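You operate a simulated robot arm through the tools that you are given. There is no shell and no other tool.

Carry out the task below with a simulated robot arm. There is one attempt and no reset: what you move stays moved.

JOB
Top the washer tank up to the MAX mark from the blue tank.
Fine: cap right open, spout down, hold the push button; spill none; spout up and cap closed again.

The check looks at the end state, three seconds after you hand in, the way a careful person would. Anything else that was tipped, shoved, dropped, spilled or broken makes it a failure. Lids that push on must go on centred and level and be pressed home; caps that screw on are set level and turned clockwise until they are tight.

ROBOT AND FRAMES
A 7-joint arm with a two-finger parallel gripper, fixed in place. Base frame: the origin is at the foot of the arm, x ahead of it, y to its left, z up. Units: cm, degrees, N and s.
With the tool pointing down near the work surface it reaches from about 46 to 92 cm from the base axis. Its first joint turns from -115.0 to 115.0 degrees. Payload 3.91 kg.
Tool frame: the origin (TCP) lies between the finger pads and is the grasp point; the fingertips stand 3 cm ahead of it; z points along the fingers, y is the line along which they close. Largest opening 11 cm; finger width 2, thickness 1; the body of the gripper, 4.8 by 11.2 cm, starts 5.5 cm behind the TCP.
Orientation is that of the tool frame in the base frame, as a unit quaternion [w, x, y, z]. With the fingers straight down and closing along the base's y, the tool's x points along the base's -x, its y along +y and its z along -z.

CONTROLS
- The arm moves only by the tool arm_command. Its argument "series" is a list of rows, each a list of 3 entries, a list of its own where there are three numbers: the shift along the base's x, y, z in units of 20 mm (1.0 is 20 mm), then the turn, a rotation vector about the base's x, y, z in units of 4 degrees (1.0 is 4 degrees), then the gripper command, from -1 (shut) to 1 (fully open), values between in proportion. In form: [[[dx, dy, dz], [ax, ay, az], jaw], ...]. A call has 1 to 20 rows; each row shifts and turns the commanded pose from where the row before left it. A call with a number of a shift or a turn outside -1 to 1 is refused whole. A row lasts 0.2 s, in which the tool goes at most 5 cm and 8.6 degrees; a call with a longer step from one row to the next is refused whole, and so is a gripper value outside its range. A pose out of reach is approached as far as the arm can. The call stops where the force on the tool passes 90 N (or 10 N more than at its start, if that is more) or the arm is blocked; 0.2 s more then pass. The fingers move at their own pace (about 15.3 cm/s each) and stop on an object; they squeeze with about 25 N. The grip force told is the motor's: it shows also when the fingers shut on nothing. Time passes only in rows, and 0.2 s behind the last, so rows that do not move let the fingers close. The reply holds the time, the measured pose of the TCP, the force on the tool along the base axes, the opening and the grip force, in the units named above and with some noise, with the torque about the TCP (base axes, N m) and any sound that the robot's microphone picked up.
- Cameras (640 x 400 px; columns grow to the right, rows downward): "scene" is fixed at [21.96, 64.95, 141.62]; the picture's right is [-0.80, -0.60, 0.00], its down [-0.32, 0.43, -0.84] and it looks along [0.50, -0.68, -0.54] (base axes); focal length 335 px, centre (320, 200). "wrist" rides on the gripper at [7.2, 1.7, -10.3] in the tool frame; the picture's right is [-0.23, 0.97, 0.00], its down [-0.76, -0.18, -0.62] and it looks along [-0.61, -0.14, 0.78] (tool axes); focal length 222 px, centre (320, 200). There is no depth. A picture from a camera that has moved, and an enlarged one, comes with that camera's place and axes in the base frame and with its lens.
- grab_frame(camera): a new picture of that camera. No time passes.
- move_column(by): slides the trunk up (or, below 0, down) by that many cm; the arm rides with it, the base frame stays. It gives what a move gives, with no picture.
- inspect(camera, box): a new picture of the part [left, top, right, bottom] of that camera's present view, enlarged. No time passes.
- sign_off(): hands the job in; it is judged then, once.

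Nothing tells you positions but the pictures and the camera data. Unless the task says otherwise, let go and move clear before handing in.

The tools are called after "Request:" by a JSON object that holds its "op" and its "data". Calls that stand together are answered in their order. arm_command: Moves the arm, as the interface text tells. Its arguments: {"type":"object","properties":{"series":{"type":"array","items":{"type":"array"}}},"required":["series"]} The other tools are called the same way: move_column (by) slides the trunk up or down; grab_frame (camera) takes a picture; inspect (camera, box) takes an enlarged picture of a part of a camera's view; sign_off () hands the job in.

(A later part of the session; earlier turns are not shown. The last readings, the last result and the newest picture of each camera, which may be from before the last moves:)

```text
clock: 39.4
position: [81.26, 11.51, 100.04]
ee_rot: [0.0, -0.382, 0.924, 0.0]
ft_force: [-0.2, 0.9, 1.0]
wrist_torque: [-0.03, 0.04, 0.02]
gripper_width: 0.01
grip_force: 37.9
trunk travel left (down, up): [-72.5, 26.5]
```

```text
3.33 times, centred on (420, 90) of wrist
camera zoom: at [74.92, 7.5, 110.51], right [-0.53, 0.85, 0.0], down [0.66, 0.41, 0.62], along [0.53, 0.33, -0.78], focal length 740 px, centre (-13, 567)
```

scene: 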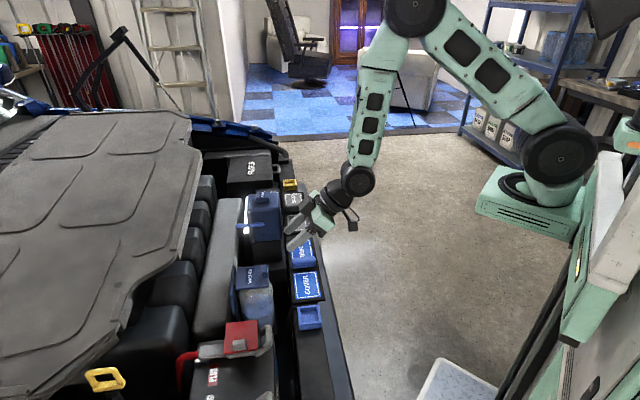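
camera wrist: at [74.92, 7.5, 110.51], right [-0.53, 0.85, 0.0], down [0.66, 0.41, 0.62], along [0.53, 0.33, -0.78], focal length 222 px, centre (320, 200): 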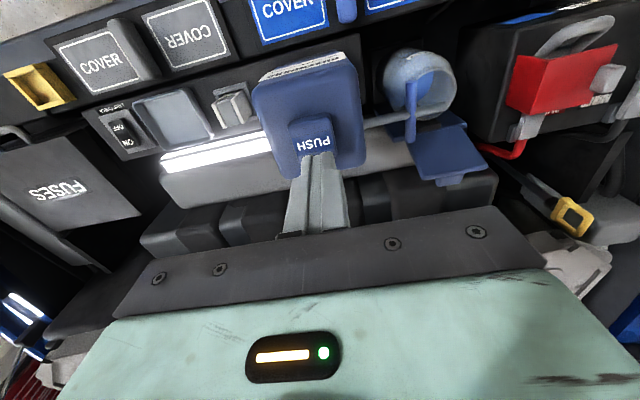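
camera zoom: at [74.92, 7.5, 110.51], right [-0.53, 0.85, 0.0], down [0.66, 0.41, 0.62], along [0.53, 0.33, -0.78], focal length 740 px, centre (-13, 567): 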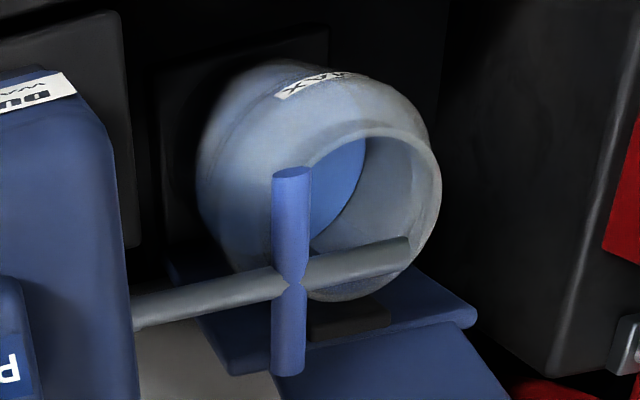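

The spout tip is at about (u 69.4, v 34.3, z 82), centred over the mouth. The button centre is near (65.5, 50.0, 93.4), so I need to shift 0.7 cm along v. I'll take a baseline view of the level and then come down close to the button.

Request:
{"op": "arm_command", "data": {"series": [[[0.125, -0.125, -0.5], [0, 0, 0], -1], [[0.12, -0.12, -0.5], [0, 0, 0], -1], [[0, 0, -0.1], [0, 0, 0], -1]]}}

Request:
{"op": "inspect", "data": {"camera": "wrist", "box": [240, 50, 400, 200]}}

Request:
{"op": "inspect", "data": {"camera": "scene", "box": [240, 180, 290, 230]}}

Request:
{"op": "inspect", "data": {"camera": "scene", "box": [243, 268, 283, 328]}}

```text
clock: 40.2
position: [81.77, 10.89, 97.78]
ee_rot: [0.0, -0.383, 0.924, 0.0]
ft_force: [0.2, 0.0, 0.1]
wrist_torque: [0.02, 0.01, 0.02]
gripper_width: 0.0
grip_force: 37.4
trunk travel left (down, up): [-72.5, 26.5]
```

```text
2.67 times, centred on (320, 125) of wrist
camera zoom: at [75.46, 6.97, 108.27], right [-0.53, 0.85, 0.0], down [0.66, 0.41, 0.62], along [0.53, 0.33, -0.78], focal length 592 px, centre (320, 400)
```

zoom: 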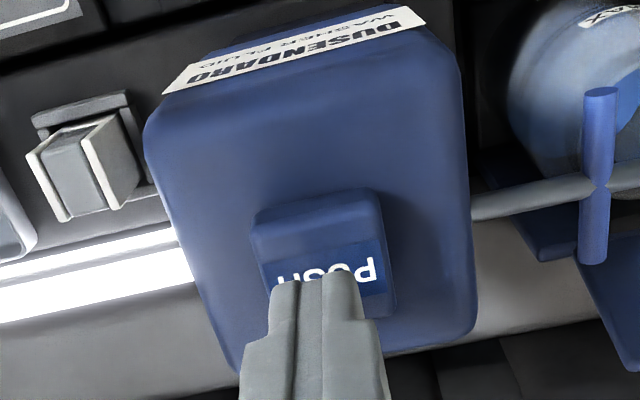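

```text
8.00 times, centred on (265, 205) of scene
camera zoom: at [21.96, 64.95, 141.62], right [-0.8, -0.6, 0.0], down [-0.32, 0.43, -0.84], along [0.5, -0.68, -0.54], focal length 2682 px, centre (760, 160)
```

zoom: 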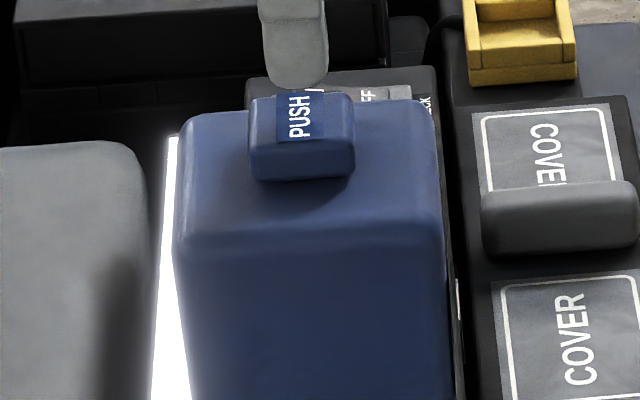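

```text
6.67 times, centred on (263, 298) of scene
camera zoom: at [21.96, 64.95, 141.62], right [-0.8, -0.6, 0.0], down [-0.32, 0.43, -0.84], along [0.5, -0.68, -0.54], focal length 2235 px, centre (700, -453)
```

zoom: 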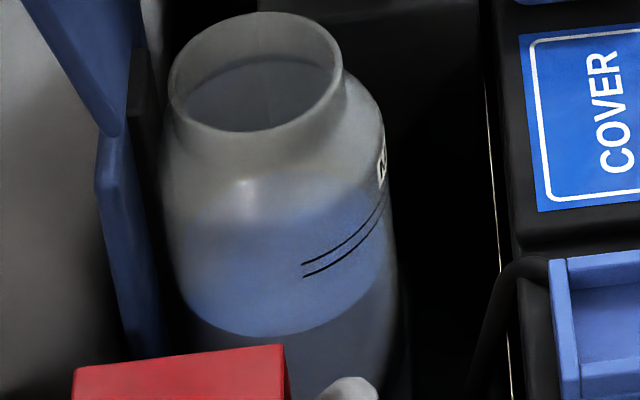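

The fingertip is aligned above the button. Baseline: the contact line of the liquid is about 60 px (roughly 3 cm) below the MAX lines in this view. I'll lower slowly to find the button surface.

Request:
{"op": "arm_command", "data": {"series": [[[0, 0, -0.2], [0, 0, 0], -1], [[0, 0, -0.15], [0, 0, 0], -1], [[0, 0, -0.1], [0, 0, 0], -1]]}}

Request:
{"op": "inspect", "data": {"camera": "scene", "box": [240, 180, 290, 230]}}

```text
clock: 41.0
position: [81.63, 10.88, 96.98]
ee_rot: [0.0, -0.382, 0.924, 0.0]
ft_force: [-0.2, 0.3, -0.8]
wrist_torque: [-0.01, -0.02, 0.01]
gripper_width: 0.01
grip_force: 37.9
trunk travel left (down, up): [-72.5, 26.5]
```

```text
8.00 times, centred on (265, 205) of scene
camera zoom: at [21.96, 64.95, 141.62], right [-0.8, -0.6, 0.0], down [-0.32, 0.43, -0.84], along [0.5, -0.68, -0.54], focal length 2682 px, centre (760, 160)
```

zoom: 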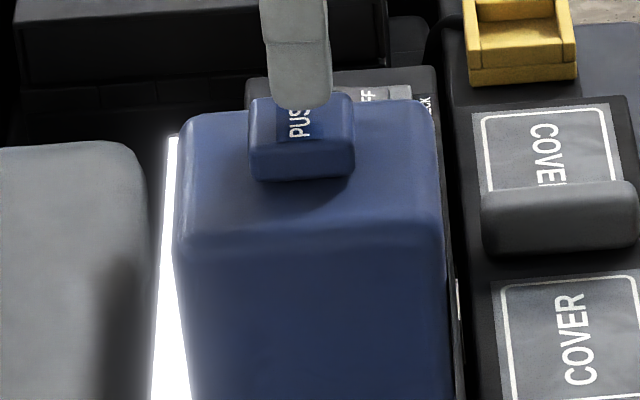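

There's no contact yet. I'll continue down in small steps.

Request:
{"op": "arm_command", "data": {"series": [[[0, 0, -0.1], [0, 0, 0], -1], [[0, 0, -0.1], [0, 0, 0], -1]]}}

```text
clock: 41.6
position: [81.68, 10.84, 96.51]
ee_rot: [0.0, -0.383, 0.924, 0.001]
ft_force: [-0.1, 0.2, -0.2]
wrist_torque: [0.04, -0.01, 0.0]
gripper_width: 0.0
grip_force: 38.0
trunk travel left (down, up): [-72.5, 26.5]
```

Still free, so I'll go on down.

Request:
{"op": "arm_command", "data": {"series": [[[0, 0, -0.1], [0, 0, 0], -1]]}}

Request:
{"op": "inspect", "data": {"camera": "scene", "box": [240, 180, 290, 230]}}

```text
clock: 42.0
position: [81.62, 10.79, 96.52]
ee_rot: [0.0, -0.383, 0.924, 0.0]
ft_force: [0.1, -0.1, 0.7]
wrist_torque: [-0.02, -0.01, 0.01]
gripper_width: 0.0
grip_force: 37.7
trunk travel left (down, up): [-72.5, 26.5]
```

```text
8.00 times, centred on (265, 205) of scene
camera zoom: at [21.96, 64.95, 141.62], right [-0.8, -0.6, 0.0], down [-0.32, 0.43, -0.84], along [0.5, -0.68, -0.54], focal length 2682 px, centre (760, 160)
```

zoom: 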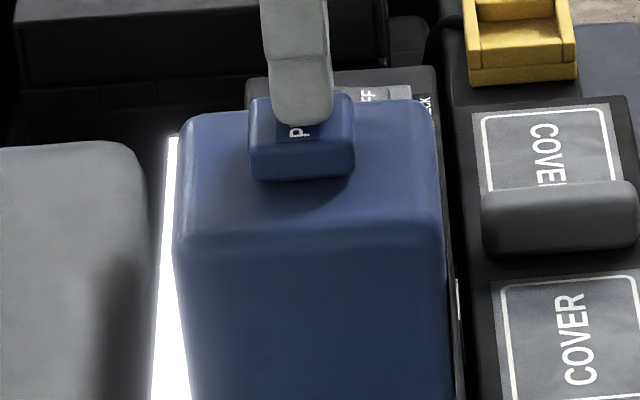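

Very close now. Next small step down.

Request:
{"op": "arm_command", "data": {"series": [[[0, 0, -0.1], [0, 0, 0], -1]]}}

```text
clock: 42.4
position: [81.64, 10.94, 96.11]
ee_rot: [0.0, -0.383, 0.924, 0.001]
ft_force: [-0.1, 1.5, 0.6]
wrist_torque: [0.01, -0.01, -0.02]
gripper_width: 0.0
grip_force: 37.4
trunk travel left (down, up): [-72.5, 26.5]
```

Request:
{"op": "arm_command", "data": {"series": [[[0, 0, -0.1], [0, 0, 0], -1]]}}

Request:
{"op": "inspect", "data": {"camera": "scene", "box": [240, 180, 290, 230]}}

```text
clock: 42.8
position: [81.69, 10.84, 96.13]
ee_rot: [0.0, -0.383, 0.924, 0.0]
ft_force: [-1.1, 1.2, 1.3]
wrist_torque: [0.01, 0.02, -0.03]
gripper_width: 0.0
grip_force: 38.4
trunk travel left (down, up): [-72.5, 26.5]
```

```text
8.00 times, centred on (265, 205) of scene
camera zoom: at [21.96, 64.95, 141.62], right [-0.8, -0.6, 0.0], down [-0.32, 0.43, -0.84], along [0.5, -0.68, -0.54], focal length 2682 px, centre (760, 160)
```

zoom: 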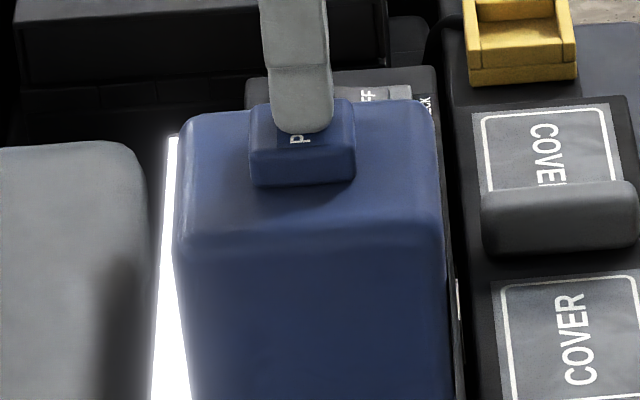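

The button has begun to move down under light contact. I'll check whether any fluid is flowing yet.

Request:
{"op": "inspect", "data": {"camera": "scene", "box": [240, 238, 290, 328]}}

Request:
{"op": "inspect", "data": {"camera": "wrist", "box": [360, 30, 480, 150]}}

```text
4.44 times, centred on (265, 283) of scene
camera zoom: at [21.96, 64.95, 141.62], right [-0.8, -0.6, 0.0], down [-0.32, 0.43, -0.84], along [0.5, -0.68, -0.54], focal length 1490 px, centre (564, -169)
```

zoom: 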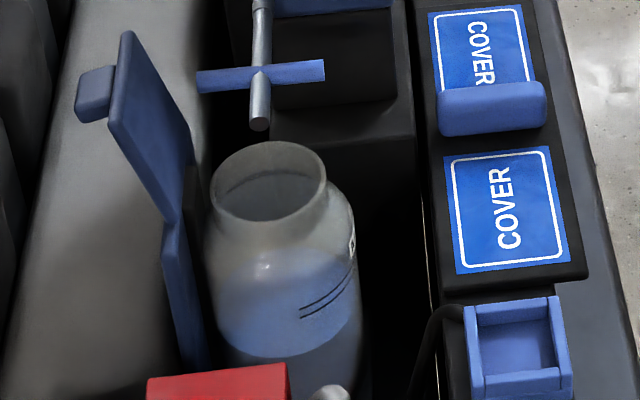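

```text
3.33 times, centred on (420, 90) of wrist
camera zoom: at [75.41, 6.99, 106.5], right [-0.53, 0.85, 0.0], down [0.66, 0.41, 0.62], along [0.53, 0.33, -0.78], focal length 740 px, centre (-13, 567)
```

zoom: 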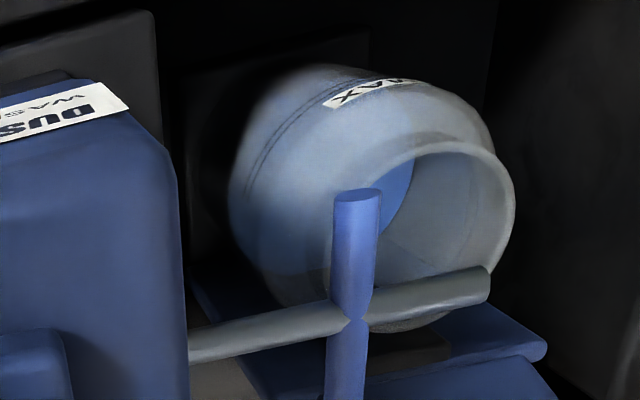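

No flow yet. I'll press a little more and watch the spout.

Request:
{"op": "arm_command", "data": {"series": [[[0, 0, -0.1], [0, 0, 0], -1]]}}

Request:
{"op": "inspect", "data": {"camera": "scene", "box": [240, 238, 290, 328]}}

```text
clock: 43.2
position: [81.89, 10.81, 95.86]
ee_rot: [0.0, -0.382, 0.924, 0.0]
ft_force: [0.4, 0.9, 1.7]
wrist_torque: [0.0, 0.01, -0.04]
gripper_width: 0.01
grip_force: 37.5
trunk travel left (down, up): [-72.5, 26.5]
```

```text
4.44 times, centred on (265, 283) of scene
camera zoom: at [21.96, 64.95, 141.62], right [-0.8, -0.6, 0.0], down [-0.32, 0.43, -0.84], along [0.5, -0.68, -0.54], focal length 1490 px, centre (564, -169)
```

zoom: 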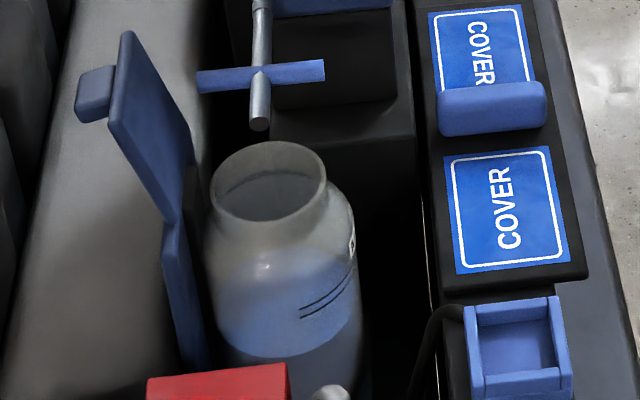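

Request:
{"op": "arm_command", "data": {"series": [[[0, 0, -0.1], [0, 0, 0], -1]]}}

Request:
{"op": "inspect", "data": {"camera": "scene", "box": [240, 238, 290, 328]}}

Request:
{"op": "inspect", "data": {"camera": "scene", "box": [240, 180, 290, 230]}}

```text
clock: 43.6
position: [81.81, 10.7, 95.64]
ee_rot: [0.001, -0.382, 0.924, 0.0]
ft_force: [-1.6, 0.4, 3.1]
wrist_torque: [0.02, 0.04, -0.01]
gripper_width: 0.0
grip_force: 38.0
trunk travel left (down, up): [-72.5, 26.5]
heard: click
```

```text
4.44 times, centred on (265, 283) of scene
camera zoom: at [21.96, 64.95, 141.62], right [-0.8, -0.6, 0.0], down [-0.32, 0.43, -0.84], along [0.5, -0.68, -0.54], focal length 1490 px, centre (564, -169)
```

zoom: 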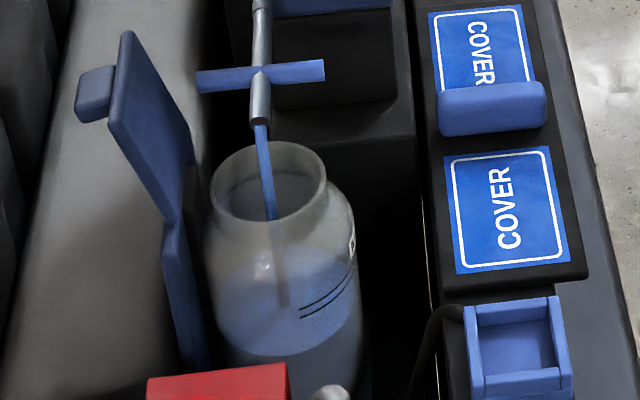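

```text
8.00 times, centred on (265, 205) of scene
camera zoom: at [21.96, 64.95, 141.62], right [-0.8, -0.6, 0.0], down [-0.32, 0.43, -0.84], along [0.5, -0.68, -0.54], focal length 2682 px, centre (760, 160)
```

zoom: 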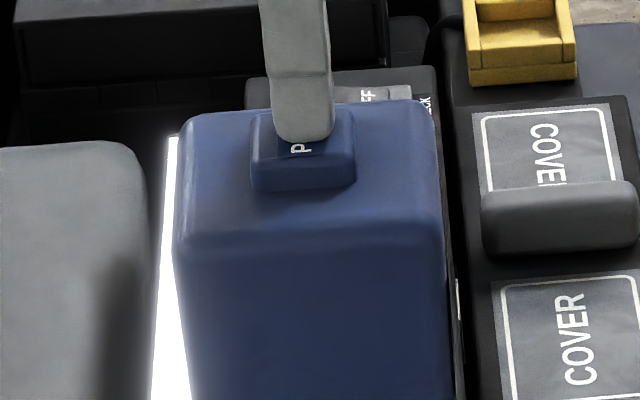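

A click, and a blue stream is now falling squarely into the bottle. I'll hold the button in short stretches and watch the level.

Request:
{"op": "arm_command", "data": {"series": [[[0, 0, -0.02], [0, 0, 0], -1], [[0, 0, 0], [0, 0, 0], -1], [[0, 0, 0], [0, 0, 0], -1], [[0, 0, 0], [0, 0, 0], -1]]}}

Request:
{"op": "inspect", "data": {"camera": "scene", "box": [243, 268, 283, 328]}}

```text
clock: 44.6
position: [81.6, 10.77, 95.64]
ee_rot: [0.0, -0.383, 0.924, 0.0]
ft_force: [-0.5, -2.0, 2.8]
wrist_torque: [-0.07, -0.01, 0.03]
gripper_width: 0.01
grip_force: 37.7
trunk travel left (down, up): [-72.5, 26.5]
```

```text
6.67 times, centred on (263, 298) of scene
camera zoom: at [21.96, 64.95, 141.62], right [-0.8, -0.6, 0.0], down [-0.32, 0.43, -0.84], along [0.5, -0.68, -0.54], focal length 2235 px, centre (700, -453)
```

zoom: 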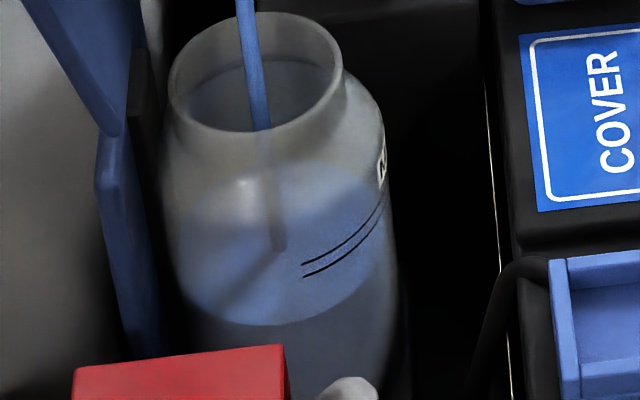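

The level is rising about 0.55 cm per second, with roughly 4 s to go. I'll hold on for another stretch and check.

Request:
{"op": "arm_command", "data": {"series": [[[0, 0, 0], [0, 0, 0], -1], [[0, 0, 0], [0, 0, 0], -1], [[0, 0, 0], [0, 0, 0], -1], [[0, 0, 0], [0, 0, 0], -1], [[0, 0, 0], [0, 0, 0], -1], [[0, 0, 0], [0, 0, 0], -1], [[0, 0, 0], [0, 0, 0], -1]]}}

Request:
{"op": "inspect", "data": {"camera": "scene", "box": [243, 268, 283, 328]}}

Request:
{"op": "inspect", "data": {"camera": "wrist", "box": [360, 30, 480, 150]}}

```text
clock: 46.2
position: [81.66, 10.93, 95.59]
ee_rot: [0.0, -0.382, 0.924, -0.001]
ft_force: [1.1, -1.6, 2.7]
wrist_torque: [-0.03, -0.01, -0.02]
gripper_width: 0.02
grip_force: 38.0
trunk travel left (down, up): [-72.5, 26.5]
```

```text
6.67 times, centred on (263, 298) of scene
camera zoom: at [21.96, 64.95, 141.62], right [-0.8, -0.6, 0.0], down [-0.32, 0.43, -0.84], along [0.5, -0.68, -0.54], focal length 2235 px, centre (700, -453)
```

zoom: 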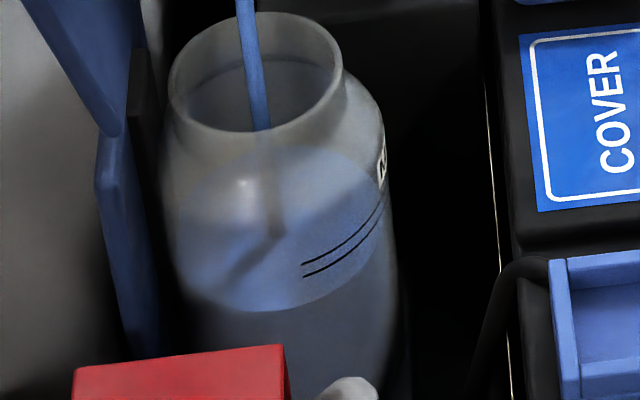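

```text
3.33 times, centred on (420, 90) of wrist
camera zoom: at [75.42, 6.99, 106.06], right [-0.53, 0.85, 0.0], down [0.66, 0.41, 0.62], along [0.53, 0.33, -0.78], focal length 740 px, centre (-13, 567)
```

zoom: 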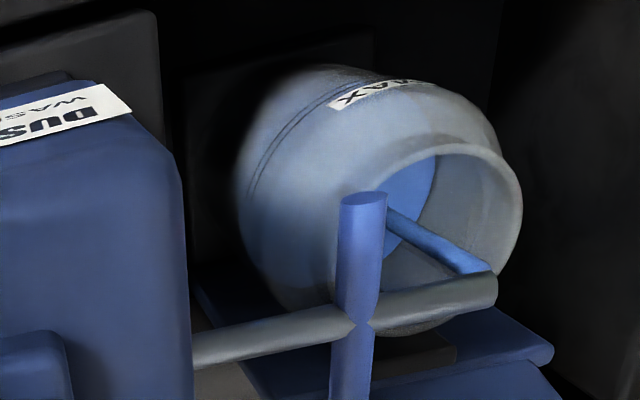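

The level is rising steadily. I'll zoom in on the MAX lines for a precise reading.

Request:
{"op": "inspect", "data": {"camera": "scene", "box": [253, 290, 273, 318]}}

Request:
{"op": "inspect", "data": {"camera": "scene", "box": [248, 285, 272, 305]}}

```text
14.29 times, centred on (263, 304) of scene
camera zoom: at [21.96, 64.95, 141.62], right [-0.8, -0.6, 0.0], down [-0.32, 0.43, -0.84], along [0.5, -0.68, -0.54], focal length 4789 px, centre (1134, -1286)
```

zoom: 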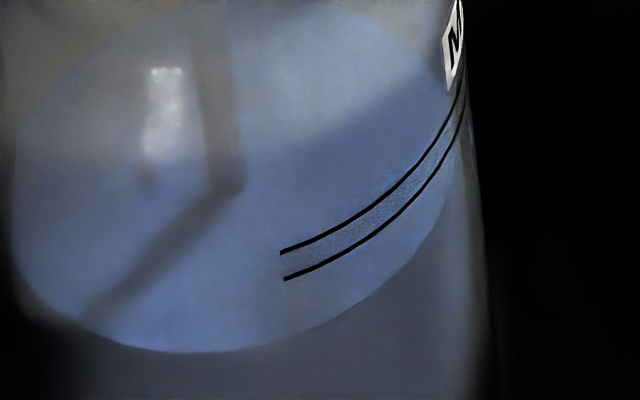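

```text
16.00 times, centred on (260, 295) of scene
camera zoom: at [21.96, 64.95, 141.62], right [-0.8, -0.6, 0.0], down [-0.32, 0.43, -0.84], along [0.5, -0.68, -0.54], focal length 5363 px, centre (1280, -1320)
```

zoom: 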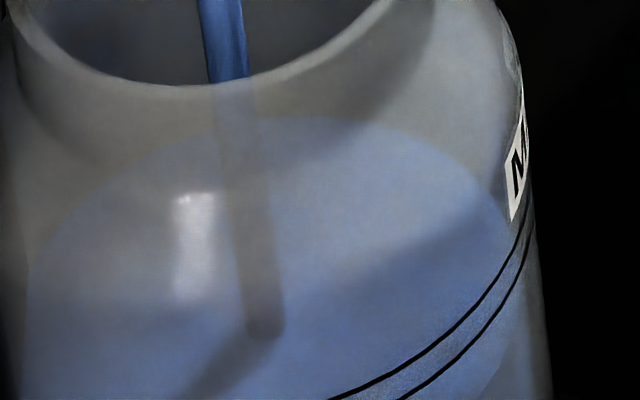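

About 1.4 cm remains to the lower MAX line. At this rate that's roughly 3 s. I'll hold for 2 s more and re-read.

Request:
{"op": "arm_command", "data": {"series": [[[0, 0, 0], [0, 0, 0], -1], [[0, 0, 0], [0, 0, 0], -1], [[0, 0, 0], [0, 0, 0], -1], [[0, 0, 0], [0, 0, 0], -1], [[0, 0, 0], [0, 0, 0], -1], [[0, 0, 0], [0, 0, 0], -1], [[0, 0, 0], [0, 0, 0], -1], [[0, 0, 0], [0, 0, 0], -1], [[0, 0, 0], [0, 0, 0], -1]]}}

Request:
{"op": "inspect", "data": {"camera": "scene", "box": [253, 290, 273, 318]}}

Request:
{"op": "inspect", "data": {"camera": "scene", "box": [240, 238, 290, 328]}}

```text
clock: 48.2
position: [81.61, 10.97, 95.66]
ee_rot: [0.0, -0.382, 0.924, 0.0]
ft_force: [0.5, -1.1, 3.4]
wrist_torque: [-0.07, -0.02, 0.01]
gripper_width: 0.0
grip_force: 37.9
trunk travel left (down, up): [-72.5, 26.5]
```

```text
14.29 times, centred on (263, 304) of scene
camera zoom: at [21.96, 64.95, 141.62], right [-0.8, -0.6, 0.0], down [-0.32, 0.43, -0.84], along [0.5, -0.68, -0.54], focal length 4789 px, centre (1134, -1286)
```

zoom: 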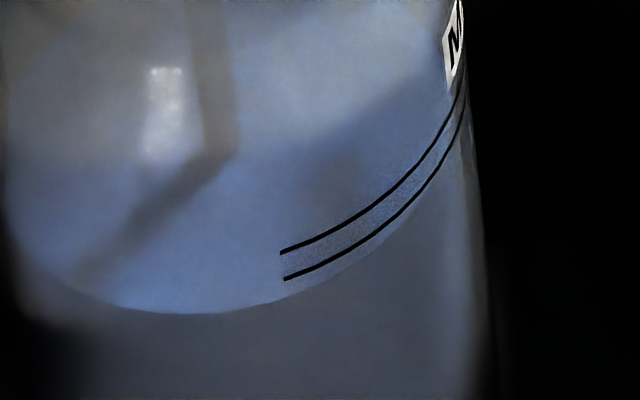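

```text
4.44 times, centred on (265, 283) of scene
camera zoom: at [21.96, 64.95, 141.62], right [-0.8, -0.6, 0.0], down [-0.32, 0.43, -0.84], along [0.5, -0.68, -0.54], focal length 1490 px, centre (564, -169)
```

zoom: 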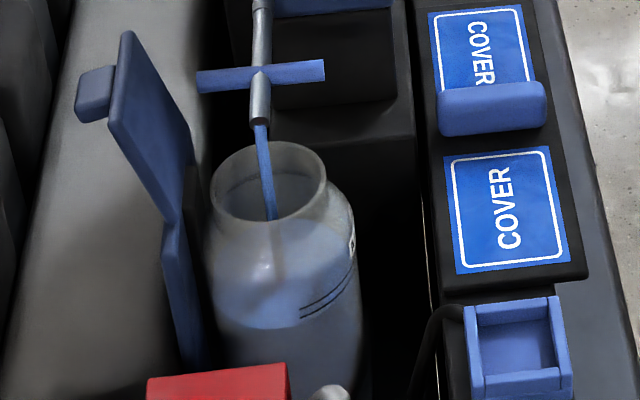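

The liquid is about 0.4 cm below the lower line, rising about 0.5 cm/s. I'll hold for 0.8 s more and re-read before releasing.

Request:
{"op": "arm_command", "data": {"series": [[[0, 0, 0], [0, 0, 0], -1], [[0, 0, 0], [0, 0, 0], -1], [[0, 0, 0], [0, 0, 0], -1]]}}

Request:
{"op": "inspect", "data": {"camera": "scene", "box": [253, 290, 273, 318]}}

```text
clock: 49.0
position: [81.62, 10.87, 95.56]
ee_rot: [0.0, -0.382, 0.924, 0.0]
ft_force: [1.1, -0.2, 4.2]
wrist_torque: [0.0, -0.03, 0.0]
gripper_width: 0.0
grip_force: 37.7
trunk travel left (down, up): [-72.5, 26.5]
```

```text
14.29 times, centred on (263, 304) of scene
camera zoom: at [21.96, 64.95, 141.62], right [-0.8, -0.6, 0.0], down [-0.32, 0.43, -0.84], along [0.5, -0.68, -0.54], focal length 4789 px, centre (1134, -1286)
```

zoom: 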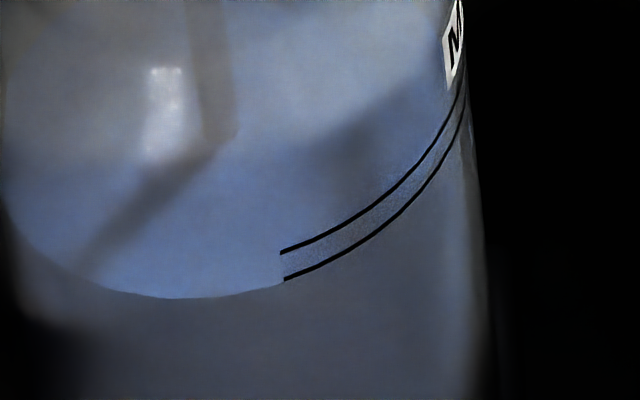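

The level is just at the lower MAX line. I'll hold 0.6 s more to reach mid-band and then release the button promptly by lifting.

Request:
{"op": "arm_command", "data": {"series": [[[0, 0, 0], [0, 0, 0], -1], [[0, 0, 0], [0, 0, 0], -1], [[0, 0, 0], [0, 0, 0], -1], [[0, 0, 0.6], [0, 0, 0], -1], [[0, 0, 0.6], [0, 0, 0], -1]]}}

Request:
{"op": "inspect", "data": {"camera": "scene", "box": [253, 290, 273, 318]}}

Request:
{"op": "inspect", "data": {"camera": "scene", "box": [240, 238, 290, 328]}}

Request:
{"op": "inspect", "data": {"camera": "scene", "box": [240, 180, 290, 230]}}

```text
clock: 50.2
position: [81.71, 10.81, 98.08]
ee_rot: [0.0, -0.383, 0.924, 0.0]
ft_force: [-0.2, 0.3, -0.2]
wrist_torque: [0.0, 0.01, -0.01]
gripper_width: 0.0
grip_force: 37.2
trunk travel left (down, up): [-72.5, 26.5]
```

```text
14.29 times, centred on (263, 304) of scene
camera zoom: at [21.96, 64.95, 141.62], right [-0.8, -0.6, 0.0], down [-0.32, 0.43, -0.84], along [0.5, -0.68, -0.54], focal length 4789 px, centre (1134, -1286)
```

zoom: 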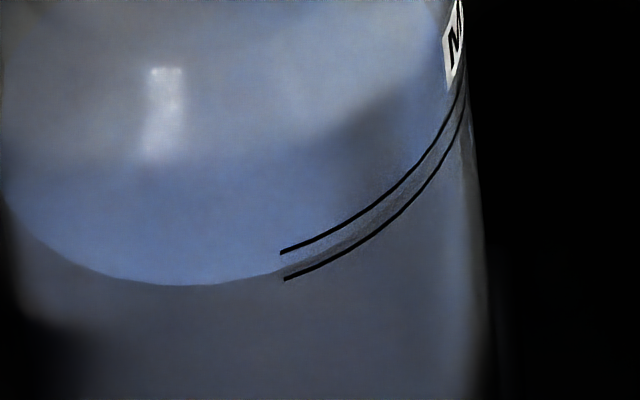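

```text
4.44 times, centred on (265, 283) of scene
camera zoom: at [21.96, 64.95, 141.62], right [-0.8, -0.6, 0.0], down [-0.32, 0.43, -0.84], along [0.5, -0.68, -0.54], focal length 1490 px, centre (564, -169)
```

zoom: 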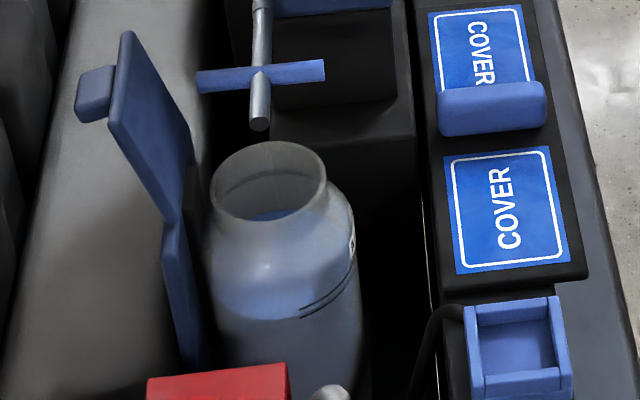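

```text
8.00 times, centred on (265, 205) of scene
camera zoom: at [21.96, 64.95, 141.62], right [-0.8, -0.6, 0.0], down [-0.32, 0.43, -0.84], along [0.5, -0.68, -0.54], focal length 2682 px, centre (760, 160)
```

zoom: 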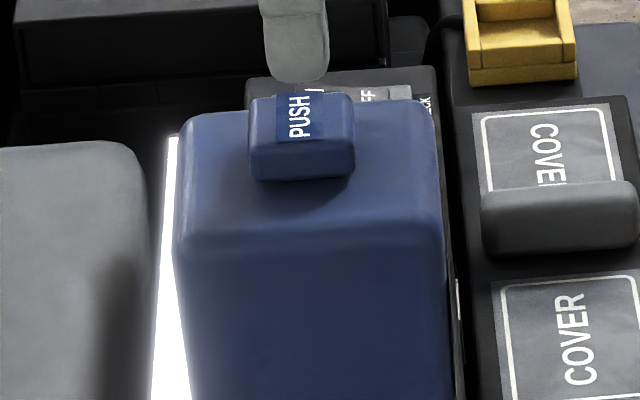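

The button has sprung back and the flow has stopped, with nothing spilled. From this angle the level looks about a third of the way into the MAX band. Looking down through the thick wall flatters the reading, though, so I'll check it from a low frontal view before touching the spout.

Request:
{"op": "arm_command", "data": {"series": [[[0, 0, 0.8], [0, 0, 0], -1], [[-0.922, 0.339, 0.2], [0, 0, 0], -1], [[-0.922, 0.339, 0], [0, 0, 0], -1], [[-0.922, 0.339, 0], [0, 0, 0], -1], [[-0.922, 0.339, 0], [0, 0, 0], -1], [[-0.922, 0.339, 0], [0, 0, 0], -1], [[-0.922, 0.339, 0], [0, 0, 0], -1], [[-0.922, 0.339, 0], [0, 0, 0], -1], [[-0.922, 0.339, 0], [0, 0, 0], -1], [[-0.922, 0.339, 0], [0, 0, 0], -1], [[0, 0, -0.4], [1, -1, 0], -1], [[0, 0, -0.4], [1, -1, 0], -1], [[0, 0, -0.4], [1, -1, 0], -1], [[0, 0, -0.4], [1, -1, 0], -1], [[0, 0, -0.4], [1, -1, 0], -1], [[0, 0, -0.4], [1, -1, 0], -1], [[0, 0, -0.4], [1, -1, 0], -1], [[0, 0, -0.4], [1, -1, 0], -1]]}}

Request:
{"op": "grab_frame", "data": {"camera": "wrist"}}

```text
clock: 54.0
position: [65.08, 17.06, 93.58]
ee_rot: [0.357, -0.352, 0.852, 0.147]
ft_force: [-0.4, 0.1, 0.8]
wrist_torque: [-0.02, -0.01, 0.0]
gripper_width: 0.0
grip_force: 37.7
trunk travel left (down, up): [-72.5, 26.5]
```

```text
taken
camera wrist: at [55.17, 9.42, 95.79], right [-0.58, 0.8, 0.16], down [0.19, -0.06, 0.98], along [0.79, 0.6, -0.12], focal length 222 px, centre (320, 200)
```

wrist: 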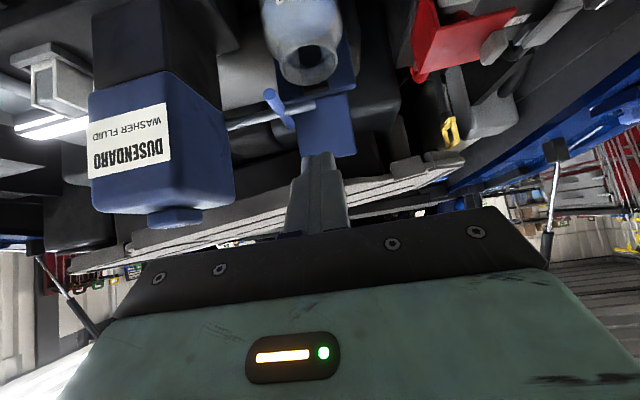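

The view is clear. I'll descend in front of the bottle to look at the level nearly horizontally.

Request:
{"op": "arm_command", "data": {"series": [[[-0.02, -0.02, -0.97], [0, 0, 0], -1], [[-0.02, -0.02, -0.97], [0, 0, 0], -1], [[-0.02, -0.02, -0.97], [0, 0, 0], -1], [[-0.02, -0.02, -0.97], [0, 0, 0], -1], [[-0.02, -0.02, -0.97], [0, 0, 0], -1], [[-0.02, -0.02, -0.97], [0, 0, 0], -1], [[0, 0, -0.97], [0, 0, 0], -1], [[0, 0, -0.6], [0, 0, 0], -1]]}}

Request:
{"op": "grab_frame", "data": {"camera": "wrist"}}

Request:
{"op": "inspect", "data": {"camera": "wrist", "box": [250, 40, 390, 150]}}

Request:
{"op": "inspect", "data": {"camera": "scene", "box": [220, 200, 360, 340]}}

```text
clock: 55.8
position: [65.01, 16.7, 78.63]
ee_rot: [0.355, -0.354, 0.853, 0.147]
ft_force: [0.4, 0.4, -0.8]
wrist_torque: [0.0, -0.01, -0.01]
gripper_width: 0.01
grip_force: 38.1
trunk travel left (down, up): [-72.5, 26.5]
```

```text
taken
camera wrist: at [55.02, 9.19, 80.97], right [-0.58, 0.8, 0.16], down [0.19, -0.06, 0.98], along [0.79, 0.6, -0.12], focal length 222 px, centre (320, 200)
```

wrist: 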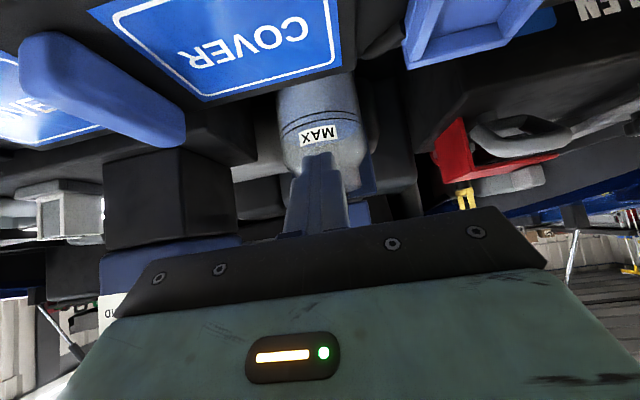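

```text
3.64 times, centred on (320, 95) of wrist
camera zoom: at [55.02, 9.19, 80.97], right [-0.58, 0.8, 0.16], down [0.19, -0.06, 0.98], along [0.79, 0.6, -0.12], focal length 808 px, centre (320, 582)
```

zoom: 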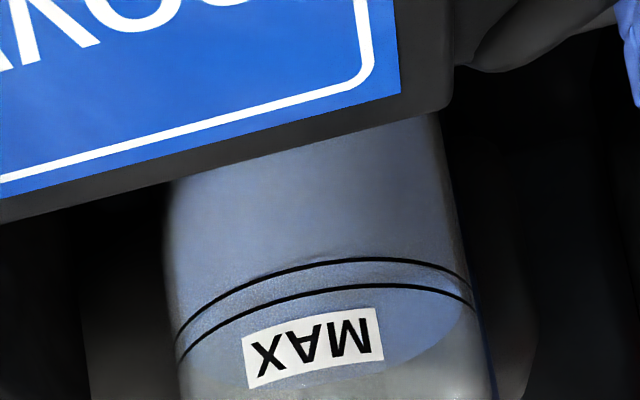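

```text
2.86 times, centred on (290, 270) of scene
camera zoom: at [21.96, 64.95, 141.62], right [-0.8, -0.6, 0.0], down [-0.32, 0.43, -0.84], along [0.5, -0.68, -0.54], focal length 958 px, centre (406, 0)
```

zoom: 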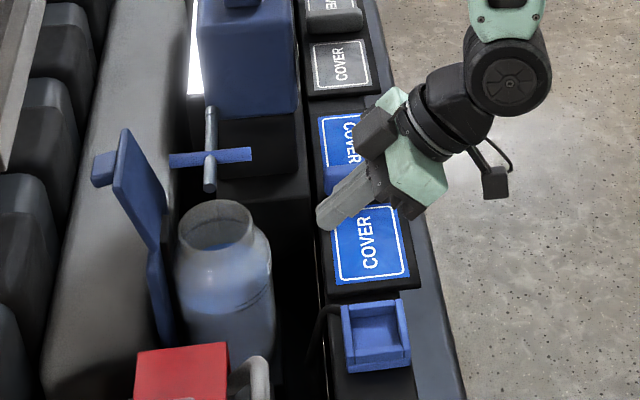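

I'll zoom in tightly on the MAX band in this low frontal view.

Request:
{"op": "inspect", "data": {"camera": "wrist", "box": [280, 90, 360, 140]}}

Request:
{"op": "inspect", "data": {"camera": "wrist", "box": [300, 100, 335, 122]}}

```text
8.00 times, centred on (320, 115) of wrist
camera zoom: at [55.02, 9.19, 80.97], right [-0.58, 0.8, 0.16], down [0.19, -0.06, 0.98], along [0.79, 0.6, -0.12], focal length 1777 px, centre (320, 880)
```

zoom: 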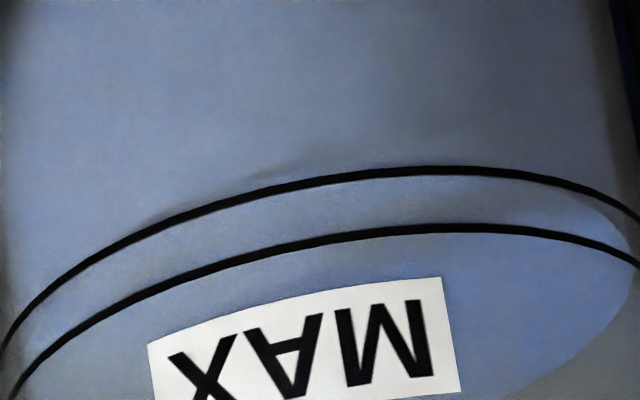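

```text
16.00 times, centred on (318, 111) of wrist
camera zoom: at [55.02, 9.19, 80.97], right [-0.58, 0.8, 0.16], down [0.19, -0.06, 0.98], along [0.79, 0.6, -0.12], focal length 3554 px, centre (360, 1624)
```

zoom: 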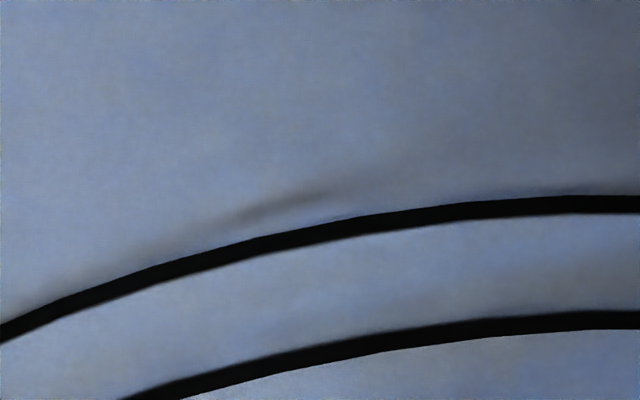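

I'll look at the right-hand silhouette, where wall thickness doesn't distort the comparison.

Request:
{"op": "inspect", "data": {"camera": "wrist", "box": [335, 95, 375, 135]}}

Request:
{"op": "inspect", "data": {"camera": "wrist", "box": [270, 100, 310, 140]}}

```text
10.00 times, centred on (355, 115) of wrist
camera zoom: at [55.02, 9.19, 80.97], right [-0.58, 0.8, 0.16], down [0.19, -0.06, 0.98], along [0.79, 0.6, -0.12], focal length 2221 px, centre (-30, 1050)
```

zoom: 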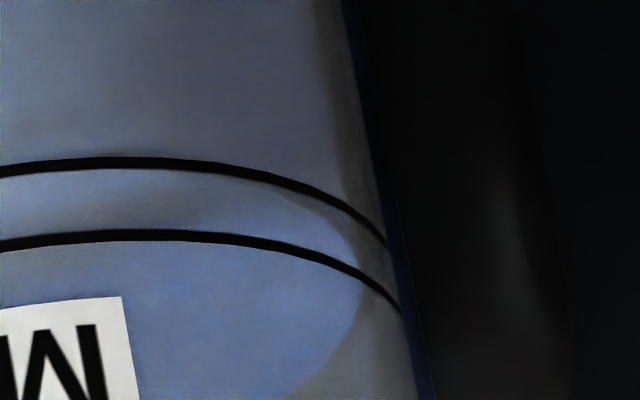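

```text
10.00 times, centred on (290, 120) of wrist
camera zoom: at [55.02, 9.19, 80.97], right [-0.58, 0.8, 0.16], down [0.19, -0.06, 0.98], along [0.79, 0.6, -0.12], focal length 2221 px, centre (620, 1000)
```

zoom: 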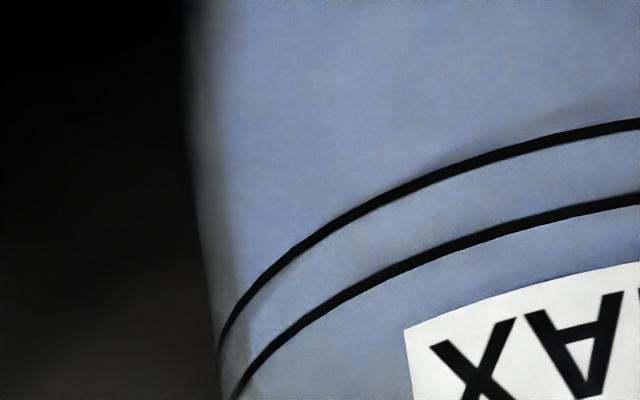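

The right extreme of the liquid's surface falls between the two lines. I'll also check the far edge of the surface for a second estimate.

Request:
{"op": "inspect", "data": {"camera": "wrist", "box": [275, 115, 365, 160]}}

Request:
{"op": "inspect", "data": {"camera": "wrist", "box": [330, 105, 365, 140]}}

```text
7.11 times, centred on (320, 138) of wrist
camera zoom: at [55.02, 9.19, 80.97], right [-0.58, 0.8, 0.16], down [0.19, -0.06, 0.98], along [0.79, 0.6, -0.12], focal length 1580 px, centre (320, 644)
```

zoom: 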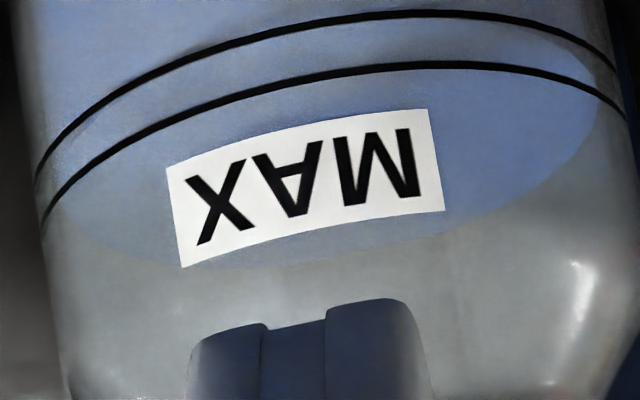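

```text
11.43 times, centred on (348, 122) of wrist
camera zoom: at [55.02, 9.19, 80.97], right [-0.58, 0.8, 0.16], down [0.19, -0.06, 0.98], along [0.79, 0.6, -0.12], focal length 2538 px, centre (6, 1086)
```

zoom: 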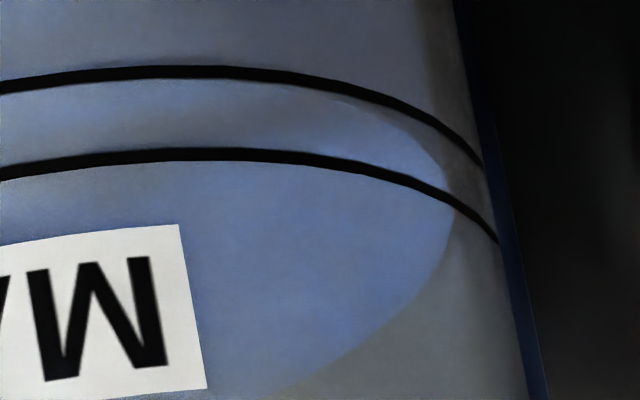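

From this lower view the level lies at or slightly below the lower MAX line once wall thickness is allowed for. Another 0.4 cm or so would put it safely mid-band. I'll go back to the button for a short second press.

Request:
{"op": "arm_command", "data": {"series": [[[0, 0, 0.97], [0, 0, 0], -1], [[0, 0, 0.97], [0, 0, 0], -1], [[0, 0, 0.97], [0, 0, 0], -1], [[0, 0, 0.97], [0, 0, 0], -1], [[0, 0, 0.97], [0, 0, 0], -1], [[0, 0, 0.97], [0, 0, 0], -1], [[0, 0, 0.97], [0, 0, 0], -1], [[0, 0, 0.97], [0, 0, 0], -1], [[0, 0, 0.4], [-1, 1, 0], -1], [[0, 0, 0.4], [-1, 1, 0], -1], [[0, 0, 0.4], [-1, 1, 0], -1], [[0, 0, 0.4], [-1, 1, 0], -1], [[0, 0, 0.4], [-1, 1, 0], -1], [[0, 0, 0.4], [-1, 1, 0], -1], [[0, 0, 0.4], [-1, 1, 0], -1], [[0, 0, 0.4], [-1, 1, 0], -1]]}}

Request:
{"op": "arm_command", "data": {"series": [[[0.925, -0.324, 0], [0, 0, 0], -1], [[0.925, -0.324, 0], [0, 0, 0], -1], [[0.925, -0.324, 0], [0, 0, 0], -1], [[0.925, -0.324, 0], [0, 0, 0], -1], [[0.925, -0.324, 0], [0, 0, 0], -1], [[0.925, -0.324, 0], [0, 0, 0], -1], [[0.925, -0.324, 0], [0, 0, 0], -1], [[0.925, -0.324, 0], [0, 0, 0], -1], [[0.925, -0.324, 0], [0, 0, 0], -1]]}}

Request:
{"op": "inspect", "data": {"camera": "scene", "box": [240, 180, 290, 230]}}

```text
clock: 59.2
position: [64.82, 16.68, 100.84]
ee_rot: [-0.001, -0.384, 0.924, 0.0]
ft_force: [1.4, 0.4, -0.2]
wrist_torque: [-0.01, -0.02, 0.02]
gripper_width: 0.01
grip_force: 37.2
trunk travel left (down, up): [-72.5, 26.5]
```

```text
clock: 61.2
position: [81.66, 10.87, 100.78]
ee_rot: [0.0, -0.383, 0.924, 0.0]
ft_force: [0.4, 0.2, 0.4]
wrist_torque: [-0.02, -0.01, 0.03]
gripper_width: 0.0
grip_force: 38.0
trunk travel left (down, up): [-72.5, 26.5]
```

```text
8.00 times, centred on (265, 205) of scene
camera zoom: at [21.96, 64.95, 141.62], right [-0.8, -0.6, 0.0], down [-0.32, 0.43, -0.84], along [0.5, -0.68, -0.54], focal length 2682 px, centre (760, 160)
```

zoom: 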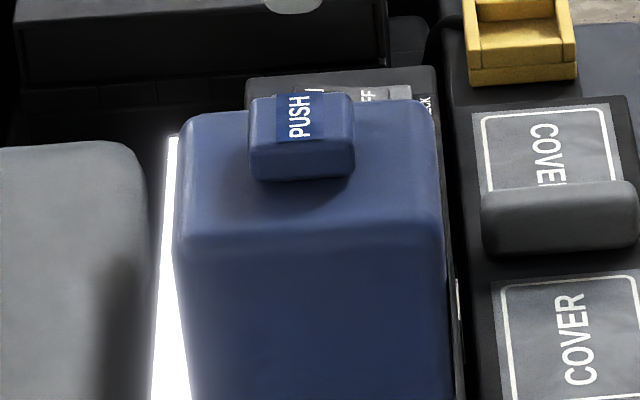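

Aligned. I'll come down to just above the button first.

Request:
{"op": "arm_command", "data": {"series": [[[0, 0, -0.8], [0, 0, 0], -1], [[0, 0, -0.8], [0, 0, 0], -1], [[0, 0, -0.55], [0, 0, 0], -1], [[0, 0, 0], [0, 0, 0], -1]]}}

Request:
{"op": "inspect", "data": {"camera": "scene", "box": [240, 180, 290, 230]}}

Request:
{"op": "inspect", "data": {"camera": "scene", "box": [253, 290, 273, 318]}}

```text
clock: 62.2
position: [81.64, 10.94, 96.58]
ee_rot: [0.0, -0.383, 0.924, 0.0]
ft_force: [-0.4, -0.4, -0.2]
wrist_torque: [-0.01, -0.05, 0.0]
gripper_width: 0.01
grip_force: 37.8
trunk travel left (down, up): [-72.5, 26.5]
```

```text
8.00 times, centred on (265, 205) of scene
camera zoom: at [21.96, 64.95, 141.62], right [-0.8, -0.6, 0.0], down [-0.32, 0.43, -0.84], along [0.5, -0.68, -0.54], focal length 2682 px, centre (760, 160)
```

zoom: 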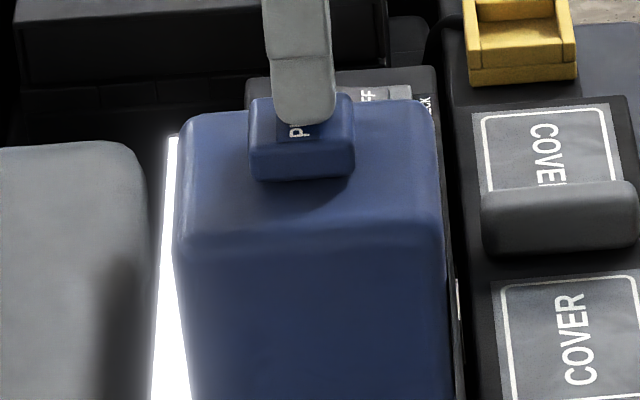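

```text
14.29 times, centred on (263, 304) of scene
camera zoom: at [21.96, 64.95, 141.62], right [-0.8, -0.6, 0.0], down [-0.32, 0.43, -0.84], along [0.5, -0.68, -0.54], focal length 4789 px, centre (1134, -1286)
```

zoom: 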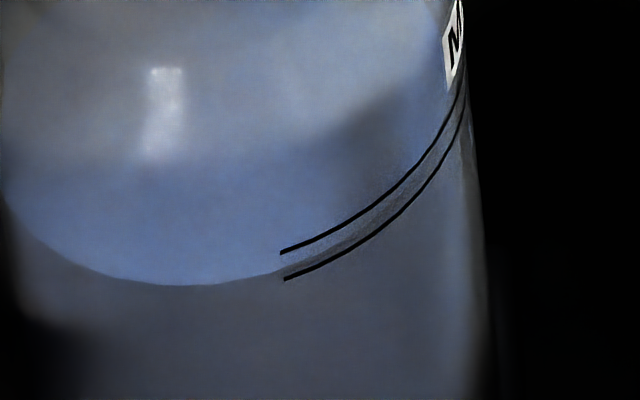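

Re-reading from this camera with the wall offset gives a level about 0.2 cm under the lower line, matching the other view. I'll press for about 1.1 s (+0.5 cm) and release.

Request:
{"op": "arm_command", "data": {"series": [[[0, 0, -0.52], [0, 0, 0], -1], [[0, 0, 0], [0, 0, 0], -1], [[0, 0, 0], [0, 0, 0], -1], [[0, 0, 0], [0, 0, 0], -1], [[0, 0, 0], [0, 0, 0], -1], [[0, 0, 0], [0, 0, 0], -1], [[0, 0, 0.6], [0, 0, 0], -1], [[0, 0, 0.6], [0, 0, 0], -1]]}}

Request:
{"op": "inspect", "data": {"camera": "scene", "box": [253, 290, 273, 318]}}

Request:
{"op": "inspect", "data": {"camera": "scene", "box": [240, 238, 290, 328]}}

```text
clock: 64.0
position: [81.52, 10.78, 97.61]
ee_rot: [0.0, -0.383, 0.924, 0.001]
ft_force: [0.0, -0.9, -1.0]
wrist_torque: [-0.01, 0.03, 0.01]
gripper_width: 0.01
grip_force: 37.6
trunk travel left (down, up): [-72.5, 26.5]
heard: click
```

```text
14.29 times, centred on (263, 304) of scene
camera zoom: at [21.96, 64.95, 141.62], right [-0.8, -0.6, 0.0], down [-0.32, 0.43, -0.84], along [0.5, -0.68, -0.54], focal length 4789 px, centre (1134, -1286)
```

zoom: 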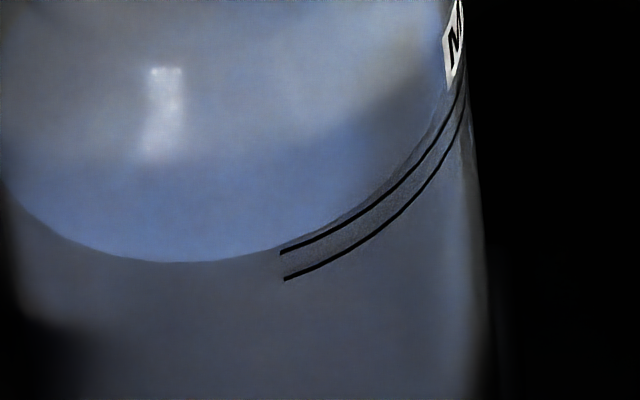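

```text
4.44 times, centred on (265, 283) of scene
camera zoom: at [21.96, 64.95, 141.62], right [-0.8, -0.6, 0.0], down [-0.32, 0.43, -0.84], along [0.5, -0.68, -0.54], focal length 1490 px, centre (564, -169)
```

zoom: 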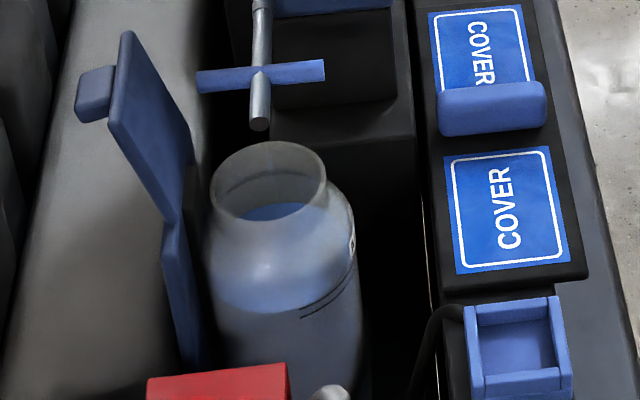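

The flow has stopped. Corrected for wall thickness, the level is now about 0.3 cm above the lower line, right in the middle of the MAX band, with nothing spilled. Next is putting the spout up: I'll lift and move over the bar's outer half again with the fingers open.

Request:
{"op": "arm_command", "data": {"series": [[[0, 0, 0.8], [0, 0, 0], -1], [[0, 0, 0.6], [0, 0, 0], -0.273], [[-0.225, 0.784, 0], [0, 0, 0], -0.273], [[-0.225, 0.784, 0], [0, 0, 0], -0.273], [[-0.225, 0.784, 0], [0, 0, 0], -0.273], [[-0.225, 0.784, 0], [0, 0, 0], -0.273], [[-0.225, 0.784, 0], [0, 0, 0], -0.273], [[-0.225, 0.784, 0], [0, 0, 0], -0.273], [[-0.225, 0.784, 0], [0, 0, 0], -0.273], [[-0.225, 0.784, 0], [0, 0, 0], -0.273], [[0, 0, -0.9], [0, 0, 0], -0.273], [[0, 0, -0.9], [0, 0, 0], -0.273], [[0, 0, -0.9], [0, 0, 0], -0.273], [[0, 0, -0.9], [0, 0, 0], -0.273]]}}

Request:
{"op": "grab_frame", "data": {"camera": "wrist"}}

Request:
{"op": "inspect", "data": {"camera": "wrist", "box": [220, 50, 400, 240]}}

```text
clock: 67.0
position: [77.76, 23.5, 93.25]
ee_rot: [0.0, -0.382, 0.924, 0.0]
ft_force: [-0.4, -0.3, 0.6]
wrist_torque: [0.0, 0.0, -0.01]
gripper_width: 3.97
grip_force: 0.2
trunk travel left (down, up): [-72.5, 26.5]
```

```text
taken
camera wrist: at [71.55, 19.59, 103.71], right [-0.53, 0.85, 0.0], down [0.66, 0.41, 0.62], along [0.53, 0.33, -0.78], focal length 222 px, centre (320, 200)
```

wrist: 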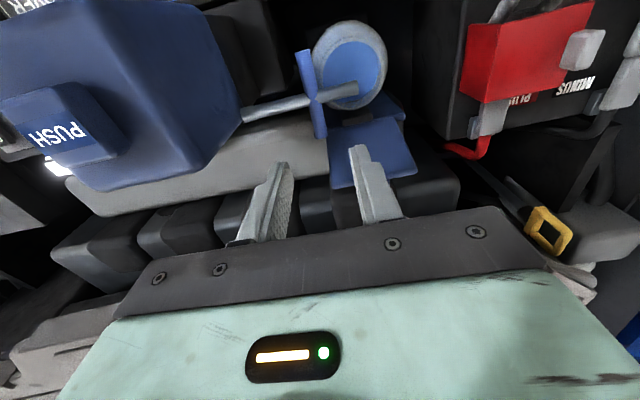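

```text
2.11 times, centred on (310, 145) of wrist
camera zoom: at [71.55, 19.59, 103.71], right [-0.53, 0.85, 0.0], down [0.66, 0.41, 0.62], along [0.53, 0.33, -0.78], focal length 468 px, centre (341, 316)
```

zoom: 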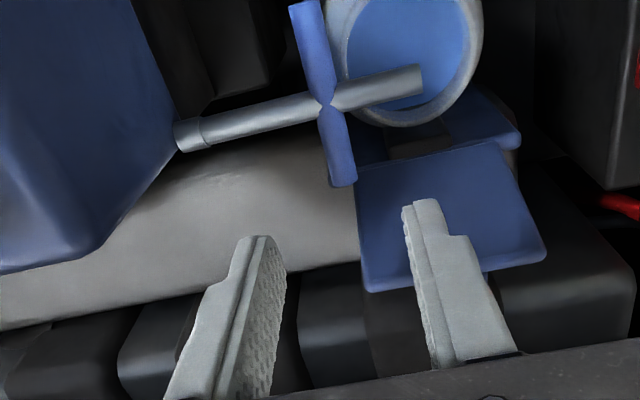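

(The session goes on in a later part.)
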